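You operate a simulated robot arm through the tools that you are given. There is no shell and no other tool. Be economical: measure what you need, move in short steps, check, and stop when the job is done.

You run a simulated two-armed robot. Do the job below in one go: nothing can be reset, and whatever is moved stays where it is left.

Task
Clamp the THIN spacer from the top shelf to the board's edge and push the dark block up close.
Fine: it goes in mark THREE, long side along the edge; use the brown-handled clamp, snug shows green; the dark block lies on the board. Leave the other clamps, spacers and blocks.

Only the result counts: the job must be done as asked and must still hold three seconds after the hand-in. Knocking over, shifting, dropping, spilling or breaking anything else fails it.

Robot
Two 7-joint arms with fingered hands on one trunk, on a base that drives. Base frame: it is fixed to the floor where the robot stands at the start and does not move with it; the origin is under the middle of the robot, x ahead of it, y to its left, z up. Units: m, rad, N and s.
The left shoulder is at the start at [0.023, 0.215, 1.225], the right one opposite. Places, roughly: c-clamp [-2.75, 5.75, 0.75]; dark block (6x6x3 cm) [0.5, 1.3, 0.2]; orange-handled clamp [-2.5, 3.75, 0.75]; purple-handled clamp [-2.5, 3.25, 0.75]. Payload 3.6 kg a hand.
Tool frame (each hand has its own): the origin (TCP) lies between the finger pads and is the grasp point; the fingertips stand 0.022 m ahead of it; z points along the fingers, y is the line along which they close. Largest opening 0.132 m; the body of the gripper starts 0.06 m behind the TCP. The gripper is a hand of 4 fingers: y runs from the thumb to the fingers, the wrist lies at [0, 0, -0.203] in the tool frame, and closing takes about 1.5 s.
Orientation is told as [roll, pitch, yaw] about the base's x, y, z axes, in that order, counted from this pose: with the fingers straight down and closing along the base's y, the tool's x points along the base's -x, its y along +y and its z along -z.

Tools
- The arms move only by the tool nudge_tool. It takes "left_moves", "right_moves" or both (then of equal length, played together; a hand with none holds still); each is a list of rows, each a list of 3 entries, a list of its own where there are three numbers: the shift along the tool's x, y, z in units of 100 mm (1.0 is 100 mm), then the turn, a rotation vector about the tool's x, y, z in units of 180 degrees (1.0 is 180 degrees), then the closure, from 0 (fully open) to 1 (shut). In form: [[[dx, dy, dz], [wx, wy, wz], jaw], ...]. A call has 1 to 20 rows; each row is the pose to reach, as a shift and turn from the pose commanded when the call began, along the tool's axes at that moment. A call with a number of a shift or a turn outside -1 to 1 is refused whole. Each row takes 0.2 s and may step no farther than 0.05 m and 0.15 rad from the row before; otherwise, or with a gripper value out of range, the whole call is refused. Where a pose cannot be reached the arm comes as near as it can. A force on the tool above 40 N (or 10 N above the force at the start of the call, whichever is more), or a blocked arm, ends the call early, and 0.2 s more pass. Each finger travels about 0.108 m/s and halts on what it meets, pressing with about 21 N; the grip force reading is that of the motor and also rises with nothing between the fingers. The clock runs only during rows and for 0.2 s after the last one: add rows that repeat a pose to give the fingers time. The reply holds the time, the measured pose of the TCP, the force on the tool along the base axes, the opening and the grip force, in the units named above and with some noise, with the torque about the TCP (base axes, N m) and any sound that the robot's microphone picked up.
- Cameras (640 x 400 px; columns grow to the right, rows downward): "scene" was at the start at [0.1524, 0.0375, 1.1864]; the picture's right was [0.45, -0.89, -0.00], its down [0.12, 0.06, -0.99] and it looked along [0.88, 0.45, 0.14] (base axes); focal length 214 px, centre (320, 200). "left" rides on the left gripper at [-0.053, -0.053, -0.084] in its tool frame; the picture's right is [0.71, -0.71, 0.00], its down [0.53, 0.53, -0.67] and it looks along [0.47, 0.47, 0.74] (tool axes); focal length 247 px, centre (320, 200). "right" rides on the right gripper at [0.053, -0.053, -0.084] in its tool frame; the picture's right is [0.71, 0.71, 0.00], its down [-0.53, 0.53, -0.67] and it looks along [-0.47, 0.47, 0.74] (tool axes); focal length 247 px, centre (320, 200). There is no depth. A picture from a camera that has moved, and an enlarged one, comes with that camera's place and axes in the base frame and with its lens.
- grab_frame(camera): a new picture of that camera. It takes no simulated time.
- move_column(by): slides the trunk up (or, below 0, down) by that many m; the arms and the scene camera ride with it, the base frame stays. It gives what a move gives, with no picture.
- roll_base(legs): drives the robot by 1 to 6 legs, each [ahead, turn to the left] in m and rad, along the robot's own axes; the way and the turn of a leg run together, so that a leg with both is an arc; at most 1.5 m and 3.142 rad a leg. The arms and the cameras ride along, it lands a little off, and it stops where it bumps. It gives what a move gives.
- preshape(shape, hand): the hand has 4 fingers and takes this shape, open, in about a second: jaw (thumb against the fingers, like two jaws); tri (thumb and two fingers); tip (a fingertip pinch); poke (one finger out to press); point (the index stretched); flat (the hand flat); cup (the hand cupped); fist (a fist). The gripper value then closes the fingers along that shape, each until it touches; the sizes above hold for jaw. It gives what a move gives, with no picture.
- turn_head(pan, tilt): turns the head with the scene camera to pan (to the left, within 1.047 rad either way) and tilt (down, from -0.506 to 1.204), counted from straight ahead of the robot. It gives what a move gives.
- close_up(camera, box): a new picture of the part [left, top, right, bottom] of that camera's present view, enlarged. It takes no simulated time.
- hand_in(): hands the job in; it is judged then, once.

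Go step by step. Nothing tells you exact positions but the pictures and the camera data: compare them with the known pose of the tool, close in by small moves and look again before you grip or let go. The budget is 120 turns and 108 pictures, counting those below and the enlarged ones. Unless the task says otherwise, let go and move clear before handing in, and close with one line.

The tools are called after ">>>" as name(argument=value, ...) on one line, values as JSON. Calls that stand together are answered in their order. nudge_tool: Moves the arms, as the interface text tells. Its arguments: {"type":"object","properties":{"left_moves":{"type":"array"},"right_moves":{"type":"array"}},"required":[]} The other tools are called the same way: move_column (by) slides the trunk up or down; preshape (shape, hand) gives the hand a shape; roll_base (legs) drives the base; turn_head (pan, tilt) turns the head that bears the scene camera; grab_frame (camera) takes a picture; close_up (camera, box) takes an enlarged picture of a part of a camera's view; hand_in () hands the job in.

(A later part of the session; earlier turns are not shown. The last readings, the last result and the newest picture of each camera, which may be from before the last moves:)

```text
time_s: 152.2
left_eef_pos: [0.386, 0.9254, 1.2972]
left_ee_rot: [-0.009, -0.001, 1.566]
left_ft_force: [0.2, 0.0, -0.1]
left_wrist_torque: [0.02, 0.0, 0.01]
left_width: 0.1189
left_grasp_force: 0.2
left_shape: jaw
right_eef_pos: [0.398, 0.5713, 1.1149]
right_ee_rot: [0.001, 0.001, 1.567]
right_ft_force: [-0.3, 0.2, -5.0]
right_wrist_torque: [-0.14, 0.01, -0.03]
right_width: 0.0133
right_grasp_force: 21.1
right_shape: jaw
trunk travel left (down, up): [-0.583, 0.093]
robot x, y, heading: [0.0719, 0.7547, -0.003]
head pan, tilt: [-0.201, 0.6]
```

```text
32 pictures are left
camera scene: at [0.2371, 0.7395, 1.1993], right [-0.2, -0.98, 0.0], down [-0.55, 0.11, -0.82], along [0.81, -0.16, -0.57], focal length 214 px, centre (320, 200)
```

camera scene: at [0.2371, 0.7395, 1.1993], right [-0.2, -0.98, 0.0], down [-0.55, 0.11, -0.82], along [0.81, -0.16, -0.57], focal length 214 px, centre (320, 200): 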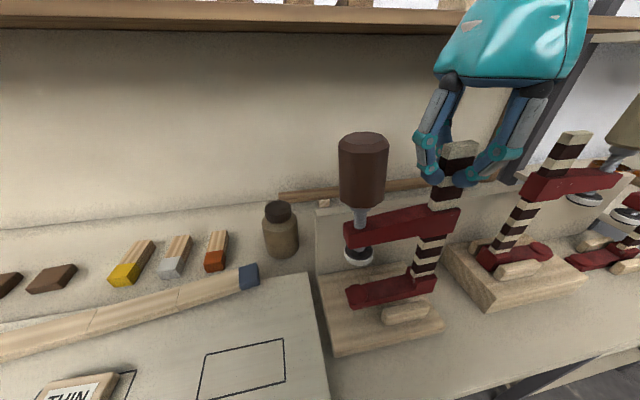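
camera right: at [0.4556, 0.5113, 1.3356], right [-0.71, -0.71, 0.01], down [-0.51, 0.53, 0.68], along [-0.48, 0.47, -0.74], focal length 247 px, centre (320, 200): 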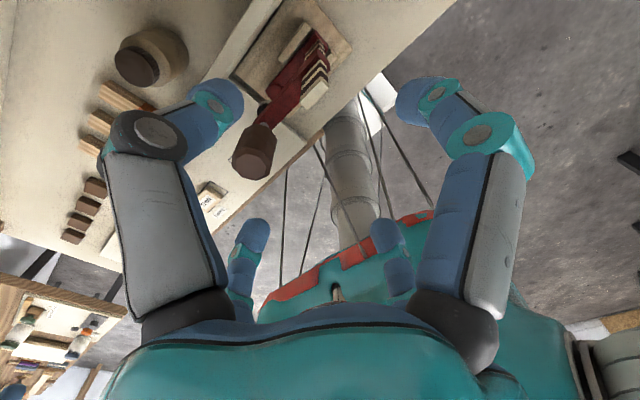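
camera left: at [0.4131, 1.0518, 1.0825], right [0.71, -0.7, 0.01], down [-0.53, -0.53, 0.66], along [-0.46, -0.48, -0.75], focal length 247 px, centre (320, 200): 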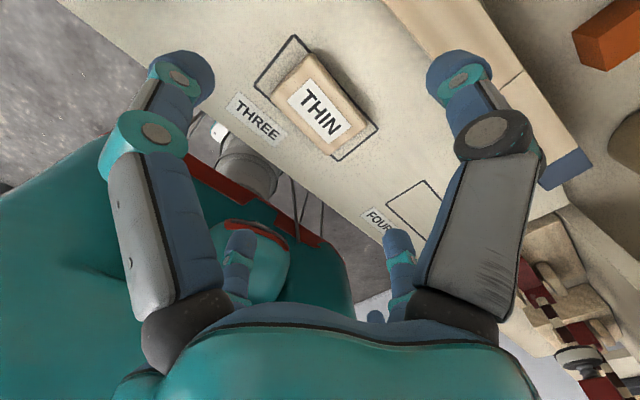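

The clamp is held level (≈0.5 kg). I raise it, back off from the bench, and rotate it so its jaws point toward +x.

>>> move_column(by=0.08)

>>> roll_base(legs=[[-0.3, 0]])

>>> nudge_tool(right_moves=[[[0, 0, 0], [0, 0, 0.045], 1], [[0, 0, 0], [0, 0, 0.09], 1], [[0, 0, 0], [0, 0, 0.135], 1], [[0, 0, 0], [0, 0, 0.18], 1], [[0, 0, 0], [0, 0, 0.225], 1], [[0, 0, 0], [0, 0, 0.27], 1], [[0, 0, 0], [0, 0, 0.315], 1], [[0, 0, 0], [0, 0, 0.36], 1], [[0, 0, 0], [0, 0, 0.405], 1], [[0, 0, 0], [0, 0, 0.45], 1], [[0, 0, 0], [0, 0, 0.499], 1]])

>>> roll_base(legs=[[0, 0.6], [0, 0.6]])

```text
time_s: 153.4
left_eef_pos: [0.387, 0.9255, 1.376]
left_ee_rot: [-0.01, 0.0, 1.566]
left_ft_force: [-0.1, -0.3, -0.6]
left_wrist_torque: [0.02, 0.01, 0.02]
left_width: 0.1189
left_grasp_force: 0.1
left_shape: jaw
right_eef_pos: [0.3972, 0.5725, 1.1944]
right_ee_rot: [0.001, 0.002, 1.569]
right_ft_force: [-0.1, 0.4, -4.8]
right_wrist_torque: [-0.14, -0.01, 0.0]
right_width: 0.0134
right_grasp_force: 21.4
right_shape: jaw
trunk travel left (down, up): [-0.663, 0.013]
robot x, y, heading: [0.0722, 0.7566, 0.003]
head pan, tilt: [-0.201, 0.6]
```

```text
time_s: 155.4
left_eef_pos: [0.0901, 0.9254, 1.3765]
left_ee_rot: [-0.009, 0.0, 1.57]
left_ft_force: [-0.1, -0.1, -0.7]
left_wrist_torque: [-0.01, -0.01, -0.02]
left_width: 0.1186
left_grasp_force: 0.0
left_shape: jaw
right_eef_pos: [0.0992, 0.5731, 1.1951]
right_ee_rot: [0.0, 0.002, 1.572]
right_ft_force: [0.5, 0.6, -4.9]
right_wrist_torque: [-0.15, 0.03, -0.01]
right_width: 0.0133
right_grasp_force: 20.6
right_shape: jaw
trunk travel left (down, up): [-0.663, 0.013]
robot x, y, heading: [-0.2203, 0.7556, 0.007]
head pan, tilt: [-0.201, 0.6]
```

```text
refused: row 11 steps farther than a row can; nothing moved
```

```text
time_s: 158.9
left_eef_pos: [-0.2238, 1.116, 1.3766]
left_ee_rot: [-0.009, 0.003, 2.654]
left_ft_force: [-0.3, 0.3, -0.8]
left_wrist_torque: [-0.01, -0.02, 0.01]
left_width: 0.1188
left_grasp_force: 0.0
left_shape: jaw
right_eef_pos: [0.0945, 0.9603, 1.1961]
right_ee_rot: [0.004, 0.007, 2.65]
right_ft_force: [0.1, 0.0, -5.8]
right_wrist_torque: [-0.12, -0.18, 0.0]
right_width: 0.0131
right_grasp_force: 21.3
right_shape: jaw
trunk travel left (down, up): [-0.663, 0.013]
robot x, y, heading: [-0.1781, 0.7369, 1.122]
head pan, tilt: [-0.201, 0.6]
stopped in leg 2: the robot was blocked; the commanded pose is now the measured one
```

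Rotation row was too large; redo it with smaller steps.

>>> nudge_tool(right_moves=[[[0.0, 0, 0], [0, 0, 0.045], 1], [[0, 0, 0], [0, 0, 0.09], 1], [[0, 0, 0], [0, 0, 0.135], 1], [[0, 0, 0], [0, 0, 0.18], 1], [[0, 0, 0], [0, 0, 0.225], 1], [[0, 0, 0], [0, 0, 0.27], 1], [[0, 0, 0], [0, 0, 0.315], 1], [[0, 0, 0], [0, 0, 0.36], 1], [[0, 0, 0], [0, 0, 0.405], 1], [[0, 0, 0], [0, 0, 0.45], 1], [[0, 0, 0], [0, 0, 0.48], 1], [[0, 0, 0], [0, 0, 0.5], 1]])

>>> roll_base(legs=[[0.28, 0], [0, -0.55]])

>>> roll_base(legs=[[0, -0.57]])

```text
time_s: 161.5
left_eef_pos: [-0.2207, 1.1137, 1.3776]
left_ee_rot: [-0.01, -0.001, 2.651]
left_ft_force: [0.0, 0.1, 0.5]
left_wrist_torque: [0.03, 0.0, 0.03]
left_width: 0.1187
left_grasp_force: 0.1
left_shape: jaw
right_eef_pos: [0.0981, 0.959, 1.1952]
right_ee_rot: [-0.005, 0.0, 1.076]
right_ft_force: [-0.2, 0.2, -4.8]
right_wrist_torque: [-0.14, 0.05, -0.05]
right_width: 0.0131
right_grasp_force: 20.4
right_shape: jaw
trunk travel left (down, up): [-0.663, 0.013]
robot x, y, heading: [-0.1765, 0.7355, 1.126]
head pan, tilt: [-0.201, 0.6]
```

```text
time_s: 165.0
left_eef_pos: [0.1112, 1.3284, 1.3772]
left_ee_rot: [-0.011, 0.0, 2.084]
left_ft_force: [0.4, -0.5, 0.4]
left_wrist_torque: [-0.01, 0.0, 0.0]
left_width: 0.1187
left_grasp_force: 0.1
left_shape: jaw
right_eef_pos: [0.2951, 1.0264, 1.1951]
right_ee_rot: [-0.006, 0.001, 0.514]
right_ft_force: [-0.2, 1.0, -6.0]
right_wrist_torque: [-0.07, 0.15, 0.01]
right_width: 0.0132
right_grasp_force: 20.7
right_shape: jaw
trunk travel left (down, up): [-0.663, 0.013]
robot x, y, heading: [-0.071, 1.0079, 0.558]
head pan, tilt: [-0.201, 0.6]
```

```text
time_s: 167.1
left_eef_pos: [0.2573, 1.1772, 1.3792]
left_ee_rot: [-0.01, 0.0, 1.507]
left_ft_force: [-0.8, 0.6, -0.2]
left_wrist_torque: [0.01, 0.01, -0.03]
left_width: 0.1184
left_grasp_force: 0.1
left_shape: jaw
right_eef_pos: [0.2457, 0.8234, 1.1958]
right_ee_rot: [-0.003, 0.001, -0.063]
right_ft_force: [0.2, 0.1, -5.7]
right_wrist_torque: [-0.01, 0.21, 0.01]
right_width: 0.013
right_grasp_force: 20.6
right_shape: jaw
trunk travel left (down, up): [-0.663, 0.013]
robot x, y, heading: [-0.0693, 1.038, -0.015]
head pan, tilt: [-0.201, 0.6]
```

Clamp now points toward the board. Bring it in front of mark THREE's y and back in front of the edge, heading corrected.

>>> nudge_tool(right_moves=[[[0.23, 0.27, 0], [0, 0, -0.007], 1], [[0.46, 0.54, 0], [0, 0, -0.014], 1], [[0.68, 0.8, 0], [0, 0, -0.02], 1]])

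>>> nudge_tool(right_moves=[[[0.21, 0.28, 0], [0, 0, 0], 1], [[0.42, 0.56, 0], [0, 0, 0], 1], [[0.63, 0.84, 0], [0, 0, 0], 1], [[0.63, 0.84, 0], [0, 0, 0], 1]])

>>> turn_head(pan=-0.1, tilt=0.6)

>>> grab_frame(camera="scene")

```text
time_s: 167.9
left_eef_pos: [0.2564, 1.179, 1.3789]
left_ee_rot: [-0.011, 0.002, 1.508]
left_ft_force: [-0.6, 0.3, -0.1]
left_wrist_torque: [0.01, 0.0, -0.01]
left_width: 0.1186
left_grasp_force: 0.1
left_shape: jaw
right_eef_pos: [0.1828, 0.9083, 1.1972]
right_ee_rot: [-0.004, 0.002, -0.001]
right_ft_force: [0.4, 0.1, -4.8]
right_wrist_torque: [0.01, 0.07, 0.03]
right_width: 0.0128
right_grasp_force: 21.4
right_shape: jaw
trunk travel left (down, up): [-0.663, 0.013]
robot x, y, heading: [-0.0691, 1.0337, -0.017]
head pan, tilt: [-0.201, 0.6]
```

```text
time_s: 168.7
left_eef_pos: [0.2555, 1.1773, 1.3788]
left_ee_rot: [-0.009, 0.0, 1.508]
left_ft_force: [0.4, -0.7, 0.0]
left_wrist_torque: [-0.02, 0.0, 0.02]
left_width: 0.1185
left_grasp_force: 0.0
left_shape: jaw
right_eef_pos: [0.1281, 0.983, 1.1961]
right_ee_rot: [-0.024, -0.012, -0.002]
right_ft_force: [1.6, -4.0, -6.5]
right_wrist_torque: [0.41, 0.28, 0.18]
right_width: 0.0129
right_grasp_force: 21.2
right_shape: jaw
trunk travel left (down, up): [-0.663, 0.013]
robot x, y, heading: [-0.0701, 1.0363, -0.012]
head pan, tilt: [-0.201, 0.6]
stopped in row 4 (right hand): the force on the tool passed its limit at 97 N (the readings are from after the stop); the commanded pose is now the measured one
```

```text
time_s: 169.4
left_eef_pos: [0.2554, 1.1775, 1.3799]
left_ee_rot: [-0.01, -0.001, 1.508]
left_ft_force: [0.0, -0.3, -0.3]
left_wrist_torque: [-0.01, 0.03, 0.03]
left_width: 0.1189
left_grasp_force: 0.1
left_shape: jaw
right_eef_pos: [0.1289, 0.9828, 1.1961]
right_ee_rot: [-0.02, -0.013, -0.006]
right_ft_force: [30.0, 6.7, -8.0]
right_wrist_torque: [-0.67, 3.44, -0.29]
right_width: 0.013
right_grasp_force: 21.8
right_shape: jaw
trunk travel left (down, up): [-0.663, 0.013]
robot x, y, heading: [-0.0712, 1.0356, -0.016]
head pan, tilt: [-0.099, 0.6]
```

```text
31 pictures are left
camera scene: at [0.094, 1.0197, 1.2799], right [-0.15, -0.99, 0.0], down [-0.56, 0.08, -0.83], along [0.82, -0.12, -0.56], focal length 214 px, centre (320, 200)
```

scene: 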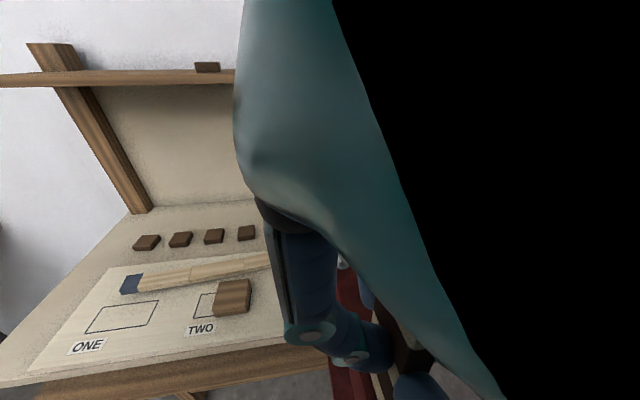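

The right hand bumped against the robot's own head. I move it away to the right and reposition the base further left instead.

>>> nudge_tool(right_moves=[[[-0.2, -0.2, 0], [0, 0, 0], 1], [[-0.4, -0.5, 0], [0, 0, 0], 1], [[-0.5, -0.95, 0], [0.006, 0.004, 0], 1]])

>>> roll_base(legs=[[0, -0.6], [-0.24, 0]])

>>> roll_base(legs=[[0, 0.6]])

>>> grab_frame(camera="scene")

```text
time_s: 170.2
left_eef_pos: [0.2551, 1.174, 1.3804]
left_ee_rot: [-0.01, -0.002, 1.508]
left_ft_force: [-0.6, -0.6, -0.5]
left_wrist_torque: [-0.02, 0.0, 0.03]
left_width: 0.119
left_grasp_force: 0.2
left_shape: jaw
right_eef_pos: [0.1769, 0.8838, 1.1967]
right_ee_rot: [-0.04, 0.001, 0.0]
right_ft_force: [0.4, -1.6, -5.5]
right_wrist_torque: [-0.06, 0.16, -0.03]
right_width: 0.0129
right_grasp_force: 21.2
right_shape: jaw
trunk travel left (down, up): [-0.663, 0.013]
robot x, y, heading: [-0.0674, 1.0391, -0.012]
head pan, tilt: [-0.099, 0.6]
```

```text
time_s: 172.1
left_eef_pos: [0.2806, 0.9899, 1.3797]
left_ee_rot: [-0.01, -0.003, 0.97]
left_ft_force: [-0.1, -0.3, 0.2]
left_wrist_torque: [0.04, -0.01, -0.01]
left_width: 0.1191
left_grasp_force: 0.1
left_shape: jaw
right_eef_pos: [0.0632, 0.7806, 1.1968]
right_ee_rot: [-0.042, 0.004, -0.534]
right_ft_force: [-1.1, 0.7, -4.5]
right_wrist_torque: [0.26, 0.14, 0.01]
right_width: 0.0131
right_grasp_force: 20.9
right_shape: jaw
trunk travel left (down, up): [-0.663, 0.013]
robot x, y, heading: [-0.062, 1.0573, -0.555]
head pan, tilt: [-0.099, 0.6]
stopped in leg 1: the robot was blocked; the commanded pose is now the measured one
```

```text
time_s: 174.2
left_eef_pos: [0.2573, 1.1985, 1.3796]
left_ee_rot: [-0.01, -0.001, 1.573]
left_ft_force: [0.6, -0.1, 0.1]
left_wrist_torque: [-0.01, 0.05, 0.01]
left_width: 0.1187
left_grasp_force: 0.1
left_shape: jaw
right_eef_pos: [0.197, 0.9028, 1.1974]
right_ee_rot: [-0.045, 0.002, 0.066]
right_ft_force: [-0.1, -0.3, -4.7]
right_wrist_torque: [0.04, 0.12, 0.02]
right_width: 0.0129
right_grasp_force: 20.9
right_shape: jaw
trunk travel left (down, up): [-0.663, 0.013]
robot x, y, heading: [-0.0594, 1.0296, 0.045]
head pan, tilt: [-0.099, 0.6]
```

```text
30 pictures are left
camera scene: at [0.1051, 1.0263, 1.2794], right [-0.06, -1.0, 0.0], down [-0.57, 0.03, -0.82], along [0.82, -0.05, -0.57], focal length 214 px, centre (320, 200)
```

scene: 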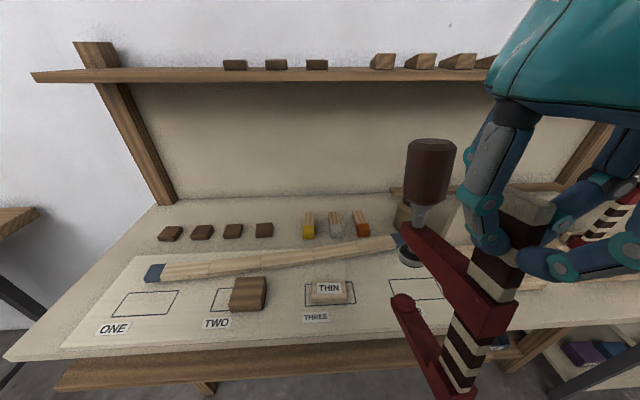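

Clamp is safe in the hand, spacer in place. Redo the sideways manoeuvre.

>>> roll_base(legs=[[0, -0.4]])

>>> roll_base(legs=[[0, -0.2], [-0.24, 0], [0, 0.28]])

>>> roll_base(legs=[[0, 0.28]])

```text
time_s: 175.8
left_eef_pos: [0.295, 1.061, 1.3818]
left_ee_rot: [-0.008, 0.0, 1.17]
left_ft_force: [-0.5, 0.4, -0.2]
left_wrist_torque: [-0.06, -0.01, 0.02]
left_width: 0.1186
left_grasp_force: 0.1
left_shape: jaw
right_eef_pos: [0.1239, 0.8139, 1.1975]
right_ee_rot: [-0.043, 0.002, -0.335]
right_ft_force: [0.2, -0.4, -5.4]
right_wrist_torque: [0.05, 0.1, 0.02]
right_width: 0.0126
right_grasp_force: 20.6
right_shape: jaw
trunk travel left (down, up): [-0.663, 0.013]
robot x, y, heading: [-0.0587, 1.0455, -0.359]
head pan, tilt: [-0.099, 0.6]
```

```text
time_s: 177.5
left_eef_pos: [0.245, 1.0159, 1.3821]
left_ee_rot: [-0.01, -0.002, 0.974]
left_ft_force: [-0.6, 0.4, 0.4]
left_wrist_torque: [0.02, -0.09, 0.0]
left_width: 0.119
left_grasp_force: 0.1
left_shape: jaw
right_eef_pos: [0.0418, 0.8314, 1.2055]
right_ee_rot: [0.124, 0.065, -0.571]
right_ft_force: [0.0, 0.4, -4.8]
right_wrist_torque: [0.11, 0.17, 0.0]
right_width: 0.0129
right_grasp_force: 21.8
right_shape: jaw
trunk travel left (down, up): [-0.663, 0.013]
robot x, y, heading: [-0.0915, 1.0756, -0.517]
head pan, tilt: [-0.099, 0.6]
stopped in leg 2: the robot was blocked; the commanded pose is now the measured one
```

```text
time_s: 178.8
left_eef_pos: [0.255, 1.1121, 1.3818]
left_ee_rot: [-0.008, 0.0, 1.253]
left_ft_force: [0.2, 0.3, 0.3]
left_wrist_torque: [-0.01, 0.01, -0.03]
left_width: 0.1187
left_grasp_force: 0.0
left_shape: jaw
right_eef_pos: [0.1098, 0.8802, 1.2047]
right_ee_rot: [0.122, 0.069, -0.295]
right_ft_force: [-0.6, 0.7, -4.5]
right_wrist_torque: [0.01, 0.1, -0.01]
right_width: 0.0127
right_grasp_force: 20.7
right_shape: jaw
trunk travel left (down, up): [-0.663, 0.013]
robot x, y, heading: [-0.0937, 1.0642, -0.231]
head pan, tilt: [-0.099, 0.6]
```

The right hand got tilted; I straighten it and look.

>>> nudge_tool(right_moves=[[[0, 0, 0], [0.02, -0.011, 0], 1], [[0, 0, 0], [0.039, -0.022, 0], 1], [[0, 0, 0], [0.039, -0.022, 0], 1]])

>>> grab_frame(camera="scene")

```text
time_s: 179.7
left_eef_pos: [0.2555, 1.1113, 1.3829]
left_ee_rot: [-0.009, 0.002, 1.251]
left_ft_force: [-1.3, -0.6, 0.5]
left_wrist_torque: [0.0, 0.01, 0.0]
left_width: 0.1189
left_grasp_force: 0.1
left_shape: jaw
right_eef_pos: [0.1084, 0.8791, 1.2048]
right_ee_rot: [0.0, 0.0, -0.301]
right_ft_force: [-0.1, 0.2, -5.0]
right_wrist_torque: [0.03, 0.12, -0.01]
right_width: 0.0129
right_grasp_force: 21.4
right_shape: jaw
trunk travel left (down, up): [-0.663, 0.013]
robot x, y, heading: [-0.0974, 1.064, -0.237]
head pan, tilt: [-0.099, 0.6]
```

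```text
29 pictures are left
camera scene: at [0.0646, 1.0164, 1.2795], right [-0.33, -0.94, 0.0], down [-0.53, 0.19, -0.82], along [0.78, -0.27, -0.57], focal length 214 px, centre (320, 200)
```

scene: 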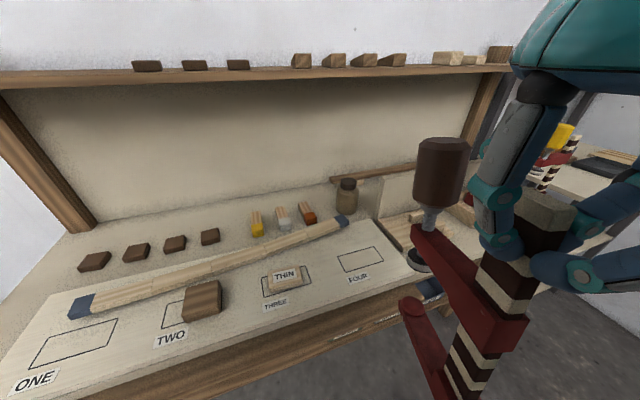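

Reverse at this heading, then straighten.

>>> roll_base(legs=[[-0.24, 0]])

>>> roll_base(legs=[[0, 0.237]])

```text
time_s: 181.4
left_eef_pos: [0.0259, 1.1656, 1.3821]
left_ee_rot: [-0.009, 0.001, 1.251]
left_ft_force: [0.5, -0.3, 0.9]
left_wrist_torque: [0.0, -0.02, 0.0]
left_width: 0.1188
left_grasp_force: 0.1
left_shape: jaw
right_eef_pos: [-0.1215, 0.9347, 1.2053]
right_ee_rot: [0.001, -0.001, -0.303]
right_ft_force: [0.3, 0.3, -4.5]
right_wrist_torque: [0.05, 0.16, -0.03]
right_width: 0.0128
right_grasp_force: 20.4
right_shape: jaw
trunk travel left (down, up): [-0.663, 0.013]
robot x, y, heading: [-0.3226, 1.1194, -0.236]
head pan, tilt: [-0.099, 0.6]
```

```text
time_s: 182.7
left_eef_pos: [0.0046, 1.2495, 1.382]
left_ee_rot: [-0.008, -0.001, 1.491]
left_ft_force: [0.9, 0.4, 0.7]
left_wrist_torque: [0.0, 0.01, 0.0]
left_width: 0.119
left_grasp_force: 0.1
left_shape: jaw
right_eef_pos: [-0.0829, 0.9876, 1.207]
right_ee_rot: [-0.001, -0.001, -0.061]
right_ft_force: [0.2, -0.6, -5.5]
right_wrist_torque: [0.06, 0.14, 0.0]
right_width: 0.0129
right_grasp_force: 20.9
right_shape: jaw
trunk travel left (down, up): [-0.663, 0.013]
robot x, y, heading: [-0.3231, 1.1102, 0.007]
head pan, tilt: [-0.099, 0.6]
```

The clamp is now lined up in y with the mark. To see the gap well, I lower the trunk by 0.4 and raise the hand back, then look horizontally.

>>> move_column(by=-0.4)

>>> nudge_tool(right_moves=[[[0, 0, -0.35], [0, 0, -0.006], 1], [[0, 0, -0.7], [0, 0, -0.013], 1], [[0, 0, -1], [0, 0, -0.0194], 1]])

>>> nudge_tool(right_moves=[[[0, 0, -0.4], [0, 0, 0], 1], [[0, 0, -0.8], [0, 0, 0], 1], [[0, 0, -1], [0, 0, 0], 1]])

>>> turn_head(pan=-0.25, tilt=0.05)

>>> grab_frame(camera="scene")

```text
time_s: 186.5
left_eef_pos: [0.0042, 1.2477, 0.983]
left_ee_rot: [-0.008, 0.0, 1.49]
left_ft_force: [-0.2, 0.1, -0.5]
left_wrist_torque: [0.0, 0.01, -0.03]
left_width: 0.1186
left_grasp_force: 0.0
left_shape: jaw
right_eef_pos: [-0.0809, 0.9881, 0.7933]
right_ee_rot: [-0.005, 0.061, -0.064]
right_ft_force: [1.0, 0.7, -5.4]
right_wrist_torque: [0.03, 0.1, 0.0]
right_width: 0.0127
right_grasp_force: 21.0
right_shape: jaw
trunk travel left (down, up): [-0.263, 0.413]
robot x, y, heading: [-0.3228, 1.1098, 0.006]
head pan, tilt: [-0.099, 0.6]
```

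```text
time_s: 187.3
left_eef_pos: [0.0058, 1.2476, 0.9833]
left_ee_rot: [-0.007, 0.0, 1.492]
left_ft_force: [-0.6, -0.2, 0.1]
left_wrist_torque: [0.0, 0.0, 0.03]
left_width: 0.1188
left_grasp_force: 0.0
left_shape: jaw
right_eef_pos: [-0.0749, 0.9907, 0.8918]
right_ee_rot: [0.0, 0.062, 0.001]
right_ft_force: [-0.2, -0.6, -4.9]
right_wrist_torque: [0.04, 0.17, 0.01]
right_width: 0.0128
right_grasp_force: 21.3
right_shape: jaw
trunk travel left (down, up): [-0.263, 0.413]
robot x, y, heading: [-0.3256, 1.1059, 0.006]
head pan, tilt: [-0.099, 0.6]
```

```text
time_s: 188.1
left_eef_pos: [0.0057, 1.248, 0.9815]
left_ee_rot: [-0.008, -0.001, 1.49]
left_ft_force: [-0.2, -0.8, 1.0]
left_wrist_torque: [-0.01, -0.02, 0.02]
left_width: 0.1189
left_grasp_force: 0.1
left_shape: jaw
right_eef_pos: [-0.0678, 0.989, 0.9928]
right_ee_rot: [0.0, 0.06, -0.002]
right_ft_force: [0.0, -0.5, -4.9]
right_wrist_torque: [0.04, 0.13, -0.03]
right_width: 0.0125
right_grasp_force: 21.5
right_shape: jaw
trunk travel left (down, up): [-0.263, 0.413]
robot x, y, heading: [-0.3251, 1.1108, 0.007]
head pan, tilt: [-0.099, 0.6]
```

```text
time_s: 189.1
left_eef_pos: [0.0062, 1.2495, 0.9823]
left_ee_rot: [-0.008, -0.001, 1.491]
left_ft_force: [0.5, 1.2, 0.6]
left_wrist_torque: [-0.02, 0.02, 0.01]
left_width: 0.1188
left_grasp_force: 0.0
left_shape: jaw
right_eef_pos: [-0.0686, 0.9892, 0.9913]
right_ee_rot: [0.002, 0.062, -0.001]
right_ft_force: [-0.5, -1.4, -5.5]
right_wrist_torque: [0.01, 0.14, -0.02]
right_width: 0.0126
right_grasp_force: 21.1
right_shape: jaw
trunk travel left (down, up): [-0.263, 0.413]
robot x, y, heading: [-0.3207, 1.1086, 0.007]
head pan, tilt: [-0.25, 0.051]
```

```text
28 pictures are left
camera scene: at [-0.1538, 1.086, 0.9219], right [-0.24, -0.97, 0.0], down [-0.05, 0.01, -1.0], along [0.97, -0.24, -0.05], focal length 214 px, centre (320, 200)
```

scene: 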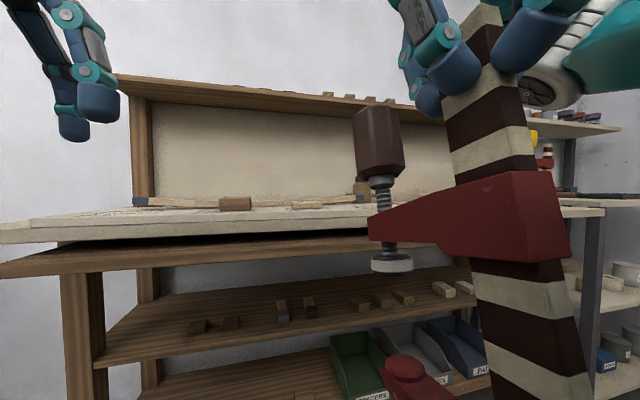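

Nice side view. Fix the pitch, lower the view a bit more and set the jaw to the gap's height.

>>> move_column(by=-0.08)

>>> nudge_tool(right_moves=[[[0, 0, -0.4], [0, -0.01, 0], 1], [[0, 0, -0.8], [0, -0.0195, 0], 1], [[0, 0, -1], [0, -0.0195, 0], 1], [[0, 0, -1], [0, -0.0195, 0], 1]])

>>> roll_base(legs=[[0.15, 0]])

>>> grab_frame(camera="scene")

```text
time_s: 190.2
left_eef_pos: [0.0047, 1.2479, 0.9031]
left_ee_rot: [-0.008, 0.001, 1.492]
left_ft_force: [-1.0, 1.1, 0.2]
left_wrist_torque: [0.0, 0.01, 0.02]
left_width: 0.1189
left_grasp_force: 0.1
left_shape: jaw
right_eef_pos: [-0.0702, 0.9882, 0.9132]
right_ee_rot: [0.0, 0.06, 0.0]
right_ft_force: [-0.9, 0.0, -4.1]
right_wrist_torque: [0.02, 0.1, -0.02]
right_width: 0.0126
right_grasp_force: 21.0
right_shape: jaw
trunk travel left (down, up): [-0.183, 0.493]
robot x, y, heading: [-0.3217, 1.1086, 0.006]
head pan, tilt: [-0.25, 0.051]
```

```text
time_s: 191.2
left_eef_pos: [0.0052, 1.2477, 0.9032]
left_ee_rot: [-0.006, -0.001, 1.49]
left_ft_force: [-0.4, -0.4, 0.8]
left_wrist_torque: [0.03, 0.04, 0.01]
left_width: 0.1186
left_grasp_force: 0.1
left_shape: jaw
right_eef_pos: [-0.0637, 0.987, 1.0134]
right_ee_rot: [-0.001, 0.001, -0.002]
right_ft_force: [0.0, 0.8, -4.9]
right_wrist_torque: [0.02, 0.15, 0.03]
right_width: 0.0126
right_grasp_force: 20.9
right_shape: jaw
trunk travel left (down, up): [-0.183, 0.493]
robot x, y, heading: [-0.3214, 1.1084, 0.002]
head pan, tilt: [-0.25, 0.051]
```

```text
time_s: 192.6
left_eef_pos: [0.1586, 1.2514, 0.9024]
left_ee_rot: [-0.007, 0.002, 1.496]
left_ft_force: [-0.5, -0.2, -0.3]
left_wrist_torque: [0.04, 0.01, 0.02]
left_width: 0.1187
left_grasp_force: 0.0
left_shape: jaw
right_eef_pos: [0.0916, 0.9886, 1.0121]
right_ee_rot: [0.0, -0.001, 0.002]
right_ft_force: [0.9, -0.5, -5.1]
right_wrist_torque: [-0.01, 0.13, 0.01]
right_width: 0.0128
right_grasp_force: 21.2
right_shape: jaw
trunk travel left (down, up): [-0.183, 0.493]
robot x, y, heading: [-0.1677, 1.1097, 0.012]
head pan, tilt: [-0.25, 0.051]
```

```text
27 pictures are left
camera scene: at [0.0017, 1.0876, 0.8381], right [-0.24, -0.97, 0.0], down [-0.05, 0.01, -1.0], along [0.97, -0.24, -0.05], focal length 214 px, centre (320, 200)
```

scene: 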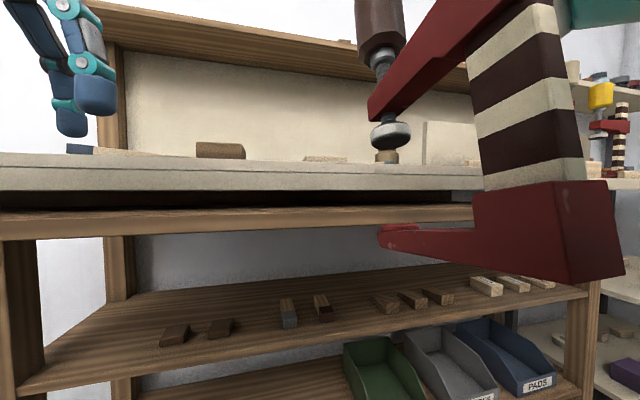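

The jaw tip sits about 3 cm below the gap. Raise the clamp by 30 mm (and lift the left hand clear of the board), then zoom.

>>> nudge_tool(left_moves=[[[0, 0, -0.35], [0, 0, 0], 0.1], [[0, 0, -0.7], [0, 0, 0], 0.1], [[0, 0, -1], [0, 0, 0], 0.1], [[0, 0, -1], [0, 0, 0], 0.1]], right_moves=[[[0, 0, -0.1], [0, 0, 0], 1], [[0, 0, -0.2], [0, 0, 0], 1], [[0, 0, -0.3], [0, 0, 0], 1], [[0, 0, -0.3], [0, 0, 0], 1]])

>>> close_up(camera="scene", box=[300, 100, 640, 300])

```text
time_s: 193.6
left_eef_pos: [0.1562, 1.2499, 1.0042]
left_ee_rot: [-0.007, -0.003, 1.493]
left_ft_force: [0.0, 0.0, -0.6]
left_wrist_torque: [-0.03, -0.02, -0.01]
left_width: 0.1188
left_grasp_force: 0.1
left_shape: jaw
right_eef_pos: [0.0901, 0.9891, 1.042]
right_ee_rot: [0.001, 0.001, 0.0]
right_ft_force: [-0.6, -0.2, -4.9]
right_wrist_torque: [0.05, 0.14, -0.01]
right_width: 0.013
right_grasp_force: 21.0
right_shape: jaw
trunk travel left (down, up): [-0.183, 0.493]
robot x, y, heading: [-0.1724, 1.1081, 0.008]
head pan, tilt: [-0.25, 0.051]
```

```text
1.88 times, centred on (470, 200) of scene
camera zoom: at [0.0012, 1.0876, 0.8382], right [-0.24, -0.97, 0.0], down [-0.05, 0.01, -1.0], along [0.97, -0.24, -0.05], focal length 404 px, centre (38, 200)
```

zoom: 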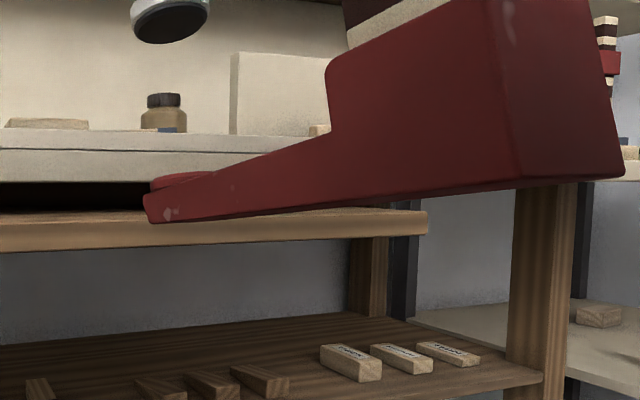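

The clamp droops ~0.15 rad in the grip. I compensate by pitching the hand, then check again.

>>> nudge_tool(right_moves=[[[0, 0, 0], [0, -0.016, 0], 1], [[0, 0, 0], [0, -0.032, 0], 1], [[0, 0, 0], [0, -0.047, 0], 1], [[0, 0, 0.1], [0, -0.047, 0], 1], [[0, 0, 0.1], [0, -0.047, 0], 1]])

>>> close_up(camera="scene", box=[300, 100, 640, 300])

```text
time_s: 194.8
left_eef_pos: [0.1571, 1.2492, 1.0038]
left_ee_rot: [-0.007, 0.0, 1.495]
left_ft_force: [0.2, -0.3, -0.1]
left_wrist_torque: [-0.02, -0.02, 0.03]
left_width: 0.1189
left_grasp_force: 0.2
left_shape: jaw
right_eef_pos: [0.0901, 0.9885, 1.0338]
right_ee_rot: [0.001, -0.149, 0.002]
right_ft_force: [0.4, 0.1, -5.0]
right_wrist_torque: [0.0, 0.25, 0.0]
right_width: 0.0128
right_grasp_force: 20.6
right_shape: jaw
trunk travel left (down, up): [-0.183, 0.493]
robot x, y, heading: [-0.1697, 1.1077, 0.014]
head pan, tilt: [-0.25, 0.051]
```

```text
1.88 times, centred on (470, 200) of scene
camera zoom: at [0.001, 1.0876, 0.8383], right [-0.24, -0.97, 0.0], down [-0.05, 0.01, -1.0], along [0.97, -0.24, -0.05], focal length 404 px, centre (38, 200)
```

zoom: 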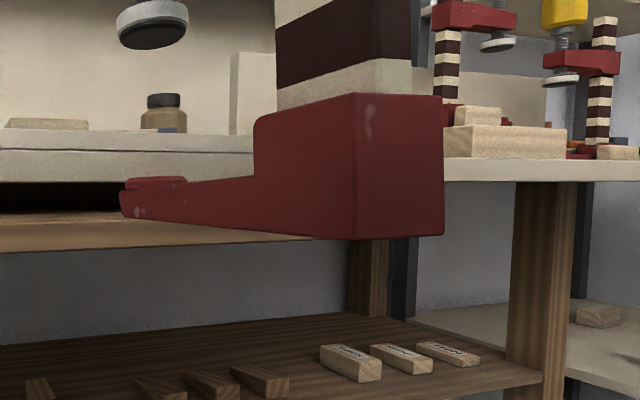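

Nearly level now. Small extra pitch, lower 12 mm, and roll 4.5 cm ahead to bring the jaw tip to the plank's edge for a check.

>>> nudge_tool(right_moves=[[[0, 0, 0.06], [0, -0.007, 0], 1], [[0, 0, 0.11], [0, -0.013, 0], 1], [[0, 0, 0.11], [0, -0.013, 0], 1]])

>>> roll_base(legs=[[0.045, 0]])

>>> close_up(camera="scene", box=[280, 100, 600, 300])

```text
time_s: 195.6
left_eef_pos: [0.156, 1.2502, 1.0026]
left_ee_rot: [-0.007, 0.001, 1.496]
left_ft_force: [0.6, -0.4, -0.2]
left_wrist_torque: [0.0, 0.02, 0.01]
left_width: 0.1187
left_grasp_force: 0.1
left_shape: jaw
right_eef_pos: [0.092, 0.9884, 1.0214]
right_ee_rot: [0.0, -0.188, 0.002]
right_ft_force: [0.2, -0.6, -5.2]
right_wrist_torque: [0.06, 0.28, -0.02]
right_width: 0.0128
right_grasp_force: 21.8
right_shape: jaw
trunk travel left (down, up): [-0.183, 0.493]
robot x, y, heading: [-0.1704, 1.1087, 0.009]
head pan, tilt: [-0.25, 0.051]
```

```text
time_s: 196.5
left_eef_pos: [0.203, 1.251, 1.0021]
left_ee_rot: [-0.007, 0.001, 1.495]
left_ft_force: [-0.2, -0.5, -0.3]
left_wrist_torque: [0.01, 0.01, 0.01]
left_width: 0.1185
left_grasp_force: 0.1
left_shape: jaw
right_eef_pos: [0.1388, 0.9897, 1.0214]
right_ee_rot: [0.0, -0.186, 0.003]
right_ft_force: [0.4, 0.2, -4.4]
right_wrist_torque: [0.01, 0.22, 0.02]
right_width: 0.0126
right_grasp_force: 21.5
right_shape: jaw
trunk travel left (down, up): [-0.183, 0.493]
robot x, y, heading: [-0.1186, 1.111, 0.011]
head pan, tilt: [-0.25, 0.051]
```

```text
2.00 times, centred on (440, 200) of scene
camera zoom: at [0.0474, 1.088, 0.838], right [-0.24, -0.97, 0.0], down [-0.05, 0.01, -1.0], along [0.97, -0.24, -0.05], focal length 429 px, centre (80, 200)
```

zoom: 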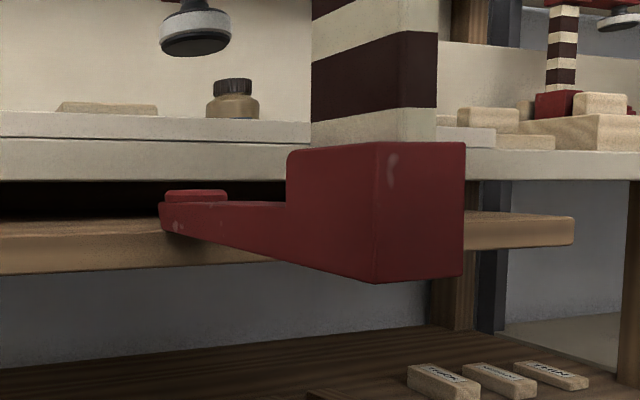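

Jaw tip bottom is level with the plank's top (≈0.809). I raise by 3.5 mm with a hair more pitch, then drive the jaw into the gap.

>>> nudge_tool(right_moves=[[[0, 0, -0.02], [0, -0.004, 0], 1], [[0, 0, -0.03], [0, -0.008, 0], 1], [[0, 0, -0.03], [0, -0.008, 0], 1]])

>>> roll_base(legs=[[0.05, 0]])

>>> close_up(camera="scene", box=[280, 100, 600, 300])

```text
time_s: 197.3
left_eef_pos: [0.2023, 1.2507, 1.0038]
left_ee_rot: [-0.008, 0.0, 1.493]
left_ft_force: [0.4, 0.4, -0.1]
left_wrist_torque: [-0.02, 0.01, -0.01]
left_width: 0.1188
left_grasp_force: 0.2
left_shape: jaw
right_eef_pos: [0.137, 0.9886, 1.0253]
right_ee_rot: [-0.002, -0.212, 0.004]
right_ft_force: [0.3, -0.7, -5.5]
right_wrist_torque: [0.0, 0.22, -0.05]
right_width: 0.0127
right_grasp_force: 21.0
right_shape: jaw
trunk travel left (down, up): [-0.183, 0.493]
robot x, y, heading: [-0.1239, 1.1104, 0.01]
head pan, tilt: [-0.25, 0.051]
```

```text
time_s: 198.2
left_eef_pos: [0.2537, 1.2506, 1.0042]
left_ee_rot: [-0.006, -0.001, 1.496]
left_ft_force: [0.0, -0.5, 0.2]
left_wrist_torque: [0.0, 0.01, 0.0]
left_width: 0.119
left_grasp_force: 0.1
left_shape: jaw
right_eef_pos: [0.188, 0.9888, 1.0248]
right_ee_rot: [-0.001, -0.213, 0.001]
right_ft_force: [1.1, -1.1, -6.7]
right_wrist_torque: [0.02, 0.26, -0.01]
right_width: 0.0128
right_grasp_force: 21.1
right_shape: jaw
trunk travel left (down, up): [-0.183, 0.493]
robot x, y, heading: [-0.0756, 1.1095, 0.009]
head pan, tilt: [-0.25, 0.051]
```

```text
2.00 times, centred on (440, 200) of scene
camera zoom: at [0.0977, 1.0885, 0.8381], right [-0.24, -0.97, 0.0], down [-0.05, 0.01, -1.0], along [0.97, -0.24, -0.05], focal length 429 px, centre (80, 200)
```

zoom: 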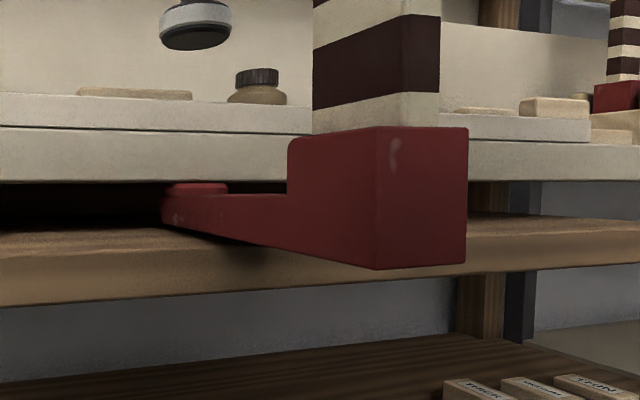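

The jaw slid into the gap cleanly. Continue 5 cm ahead.

>>> roll_base(legs=[[0.05, 0]])

>>> close_up(camera="scene", box=[280, 100, 600, 300])

```text
time_s: 199.2
left_eef_pos: [0.3041, 1.2523, 1.0032]
left_ee_rot: [-0.007, 0.0, 1.497]
left_ft_force: [0.8, -0.2, -0.4]
left_wrist_torque: [0.02, 0.01, 0.01]
left_width: 0.119
left_grasp_force: 0.0
left_shape: jaw
right_eef_pos: [0.2386, 0.99, 1.026]
right_ee_rot: [-0.001, -0.214, 0.001]
right_ft_force: [2.2, 0.2, -7.1]
right_wrist_torque: [0.02, 0.24, 0.01]
right_width: 0.0127
right_grasp_force: 21.6
right_shape: jaw
trunk travel left (down, up): [-0.183, 0.493]
robot x, y, heading: [-0.0214, 1.1117, 0.014]
head pan, tilt: [-0.25, 0.051]
```

```text
2.00 times, centred on (440, 200) of scene
camera zoom: at [0.1486, 1.0891, 0.8381], right [-0.24, -0.97, 0.0], down [-0.05, 0.01, -1.0], along [0.97, -0.24, -0.05], focal length 429 px, centre (80, 200)
```

zoom: 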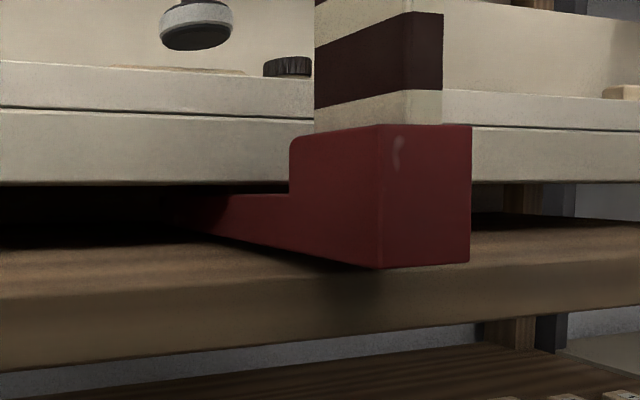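

Now advance the last ~2 cm with the arm, feeling for contact with the bench edge.

>>> nudge_tool(right_moves=[[[-0.05, 0, 0.011], [0, 0, 0], 1], [[-0.1, 0, 0.022], [0, 0, 0], 1], [[-0.14, 0, 0.031], [0, 0, 0], 1], [[-0.18, 0, 0.039], [0, 0, 0], 1]])

>>> turn_head(pan=-0.25, tilt=0.0)

>>> grab_frame(camera="scene")

```text
time_s: 200.2
left_eef_pos: [0.3043, 1.251, 1.0053]
left_ee_rot: [-0.007, 0.0, 1.496]
left_ft_force: [0.1, -0.8, -1.3]
left_wrist_torque: [0.0, -0.05, 0.03]
left_width: 0.1188
left_grasp_force: 0.0
left_shape: jaw
right_eef_pos: [0.257, 0.9891, 1.0255]
right_ee_rot: [-0.002, -0.213, 0.003]
right_ft_force: [-0.1, 0.4, -6.2]
right_wrist_torque: [0.0, 0.36, -0.01]
right_width: 0.0127
right_grasp_force: 21.5
right_shape: jaw
trunk travel left (down, up): [-0.183, 0.493]
robot x, y, heading: [-0.024, 1.1134, 0.002]
head pan, tilt: [-0.25, 0.051]
```

```text
time_s: 200.8
left_eef_pos: [0.3036, 1.2526, 1.0052]
left_ee_rot: [-0.007, -0.001, 1.495]
left_ft_force: [0.0, 0.4, -0.4]
left_wrist_torque: [-0.02, 0.0, 0.0]
left_width: 0.1189
left_grasp_force: 0.1
left_shape: jaw
right_eef_pos: [0.2566, 0.9893, 1.0261]
right_ee_rot: [-0.001, -0.213, 0.002]
right_ft_force: [0.4, 0.2, -7.9]
right_wrist_torque: [0.01, 0.31, -0.04]
right_width: 0.0128
right_grasp_force: 21.3
right_shape: jaw
trunk travel left (down, up): [-0.183, 0.493]
robot x, y, heading: [-0.0215, 1.1116, 0.013]
head pan, tilt: [-0.25, 0.0]
```

```text
21 pictures are left
camera scene: at [0.1469, 1.0894, 0.8428], right [-0.24, -0.97, 0.0], down [0.0, 0.0, -1.0], along [0.97, -0.24, 0.0], focal length 214 px, centre (320, 200)
```

scene: 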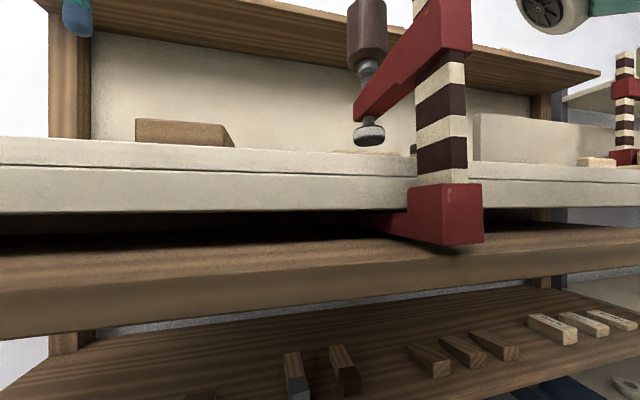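

The jaws straddle the edge over the spacer. While the right hand holds the bar, I'll use the left hand (closed, leaning from +y) to push the upper jaw down onto the spacer. First, raise and tilt it.

>>> nudge_tool(left_moves=[[[0, 0, -0.16], [0, 0.042, 0], 0.3], [[0, 0, -0.32], [0, 0.084, 0], 0.5], [[0, 0, -0.48], [0, 0.126, 0], 0.7], [[0, 0, -0.64], [0, 0.168, 0], 0.9], [[0, 0, -0.8], [0, 0.21, 0], 1], [[0, 0, -1], [0, 0.25, 0], 1], [[0, 0, -1], [0, 0.25, 0], 1]])

>>> turn_head(pan=0.1, tilt=-0.35)

>>> grab_frame(camera="scene")

```text
time_s: 202.4
left_eef_pos: [0.3026, 1.2507, 1.1051]
left_ee_rot: [-0.011, 0.787, 1.489]
left_ft_force: [-0.2, -0.4, -0.6]
left_wrist_torque: [-0.01, -0.01, 0.0]
left_width: 0.0
left_grasp_force: 20.8
left_shape: jaw
right_eef_pos: [0.2567, 0.9883, 1.0274]
right_ee_rot: [-0.002, -0.213, 0.003]
right_ft_force: [0.8, 0.1, -7.5]
right_wrist_torque: [0.02, 0.34, -0.02]
right_width: 0.0129
right_grasp_force: 21.0
right_shape: jaw
trunk travel left (down, up): [-0.183, 0.493]
robot x, y, heading: [-0.0238, 1.1084, 0.013]
head pan, tilt: [-0.25, 0.0]
```

```text
time_s: 203.2
left_eef_pos: [0.3037, 1.2514, 1.1038]
left_ee_rot: [-0.01, 0.786, 1.487]
left_ft_force: [0.7, -0.3, 0.5]
left_wrist_torque: [0.01, 0.01, 0.0]
left_width: 0.0
left_grasp_force: 20.8
left_shape: jaw
right_eef_pos: [0.257, 0.9883, 1.0275]
right_ee_rot: [0.001, -0.214, 0.0]
right_ft_force: [1.4, 0.6, -6.8]
right_wrist_torque: [0.04, 0.3, -0.03]
right_width: 0.0126
right_grasp_force: 21.4
right_shape: jaw
trunk travel left (down, up): [-0.183, 0.493]
robot x, y, heading: [-0.017, 1.1109, 0.006]
head pan, tilt: [0.099, -0.351]
```

```text
20 pictures are left
camera scene: at [0.1351, 1.1189, 0.8722], right [0.11, -0.99, 0.0], down [0.34, 0.04, -0.94], along [0.93, 0.1, 0.34], focal length 214 px, centre (320, 200)
```

scene: 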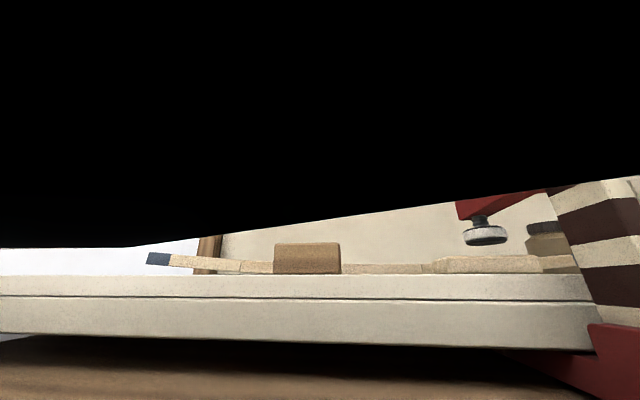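

Pad is above the spacer at y≈0.988 with ~12 mm clearance. Move the left hand near the handle.

>>> nudge_tool(left_moves=[[[0.26, -0.116, 0.176], [0, 0, 0], 1], [[0.52, -0.232, 0.35], [0, 0, 0], 1], [[0.78, -0.349, 0.527], [0, 0, 0], 1]])

>>> nudge_tool(left_moves=[[[0.26, -0.116, 0.176], [0, 0, 0], 1], [[0.52, -0.232, 0.35], [0, 0, 0], 1], [[0.78, -0.349, 0.527], [0, 0, 0], 1]])

>>> grab_frame(camera="left")

```text
time_s: 204.0
left_eef_pos: [0.3327, 1.1561, 1.1227]
left_ee_rot: [-0.011, 0.785, 1.489]
left_ft_force: [-0.1, -0.5, 0.1]
left_wrist_torque: [0.0, 0.02, -0.01]
left_width: 0.0
left_grasp_force: 20.8
left_shape: jaw
right_eef_pos: [0.2564, 0.9886, 1.0268]
right_ee_rot: [-0.001, -0.212, 0.003]
right_ft_force: [0.9, 0.2, -7.6]
right_wrist_torque: [0.01, 0.34, 0.0]
right_width: 0.0124
right_grasp_force: 21.0
right_shape: jaw
trunk travel left (down, up): [-0.183, 0.493]
robot x, y, heading: [-0.022, 1.1108, 0.009]
head pan, tilt: [0.099, -0.351]
```

```text
time_s: 204.8
left_eef_pos: [0.3583, 1.0637, 1.1408]
left_ee_rot: [-0.009, 0.787, 1.487]
left_ft_force: [0.2, 0.5, 0.4]
left_wrist_torque: [-0.03, 0.03, 0.01]
left_width: 0.0
left_grasp_force: 21.0
left_shape: jaw
right_eef_pos: [0.256, 0.988, 1.0265]
right_ee_rot: [-0.002, -0.214, 0.0]
right_ft_force: [0.0, 0.3, -6.9]
right_wrist_torque: [0.01, 0.31, -0.01]
right_width: 0.0128
right_grasp_force: 21.0
right_shape: jaw
trunk travel left (down, up): [-0.183, 0.493]
robot x, y, heading: [-0.0207, 1.1113, 0.01]
head pan, tilt: [0.099, -0.351]
```

```text
19 pictures are left
camera left: at [0.4201, 1.1562, 1.1634], right [0.66, -0.55, 0.51], down [-0.52, 0.14, 0.84], along [-0.53, -0.82, -0.2], focal length 247 px, centre (320, 200)
```

left: 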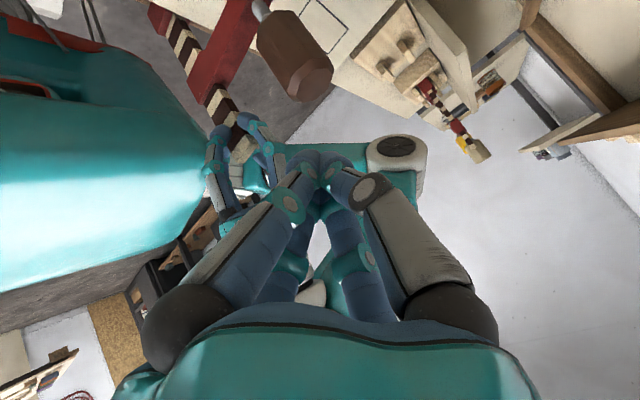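

Handle top is at about (0.363, 0.989, 1.04). Lower the closed fingertips to just above it, then push down in small steps.

>>> nudge_tool(left_moves=[[[-0.04, -0.04, 0.31], [0, 0, 0], 1], [[-0.08, -0.08, 0.62], [0, 0, 0], 1], [[-0.128, -0.129, 0.93], [0, 0, 0], 1], [[-0.128, -0.129, 0.93], [0, 0, 0], 1]])

>>> nudge_tool(left_moves=[[[-0.035, 0, 0.035], [0, 0, 0], 1], [[-0.07, 0, 0.07], [0, 0, 0], 1], [[-0.1, 0, 0.1], [0, 0, 0], 1], [[-0.12, 0, 0.12], [0, 0, 0], 1]])

>>> grab_frame(camera="left")

```text
time_s: 205.8
left_eef_pos: [0.367, 1.0048, 1.0653]
left_ee_rot: [-0.01, 0.783, 1.49]
left_ft_force: [0.6, 0.0, 0.2]
left_wrist_torque: [0.02, 0.02, -0.03]
left_width: 0.0001
left_grasp_force: 20.8
left_shape: jaw
right_eef_pos: [0.2563, 0.9887, 1.0267]
right_ee_rot: [-0.002, -0.213, 0.001]
right_ft_force: [0.4, 0.2, -7.6]
right_wrist_torque: [0.01, 0.26, 0.01]
right_width: 0.0126
right_grasp_force: 21.0
right_shape: jaw
trunk travel left (down, up): [-0.183, 0.493]
robot x, y, heading: [-0.0248, 1.1164, 0.011]
head pan, tilt: [0.099, -0.351]
```

```text
time_s: 206.8
left_eef_pos: [0.3672, 1.0048, 1.0526]
left_ee_rot: [-0.015, 0.792, 1.488]
left_ft_force: [-0.1, 2.4, 21.5]
left_wrist_torque: [-0.27, 0.1, -0.03]
left_width: 0.0
left_grasp_force: 21.1
left_shape: jaw
right_eef_pos: [0.2569, 0.9902, 1.0274]
right_ee_rot: [-0.003, -0.213, 0.0]
right_ft_force: [2.0, -1.2, -12.6]
right_wrist_torque: [0.04, 0.24, -0.12]
right_width: 0.0127
right_grasp_force: 20.8
right_shape: jaw
trunk travel left (down, up): [-0.183, 0.493]
robot x, y, heading: [-0.0214, 1.1119, 0.018]
head pan, tilt: [0.099, -0.351]
```

```text
18 pictures are left
camera left: at [0.4285, 1.0975, 1.0752], right [0.66, -0.55, 0.51], down [-0.53, 0.15, 0.84], along [-0.53, -0.82, -0.19], focal length 247 px, centre (320, 200)
```

left: 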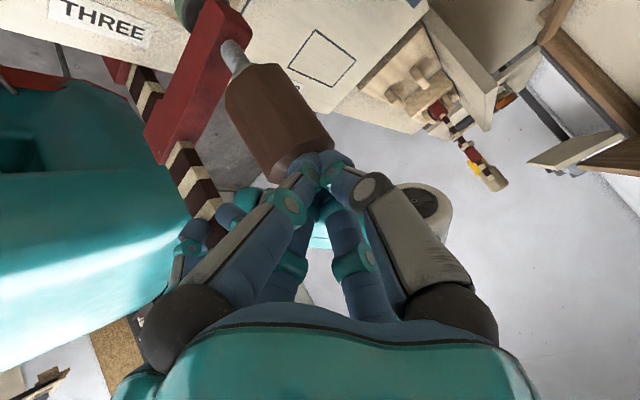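

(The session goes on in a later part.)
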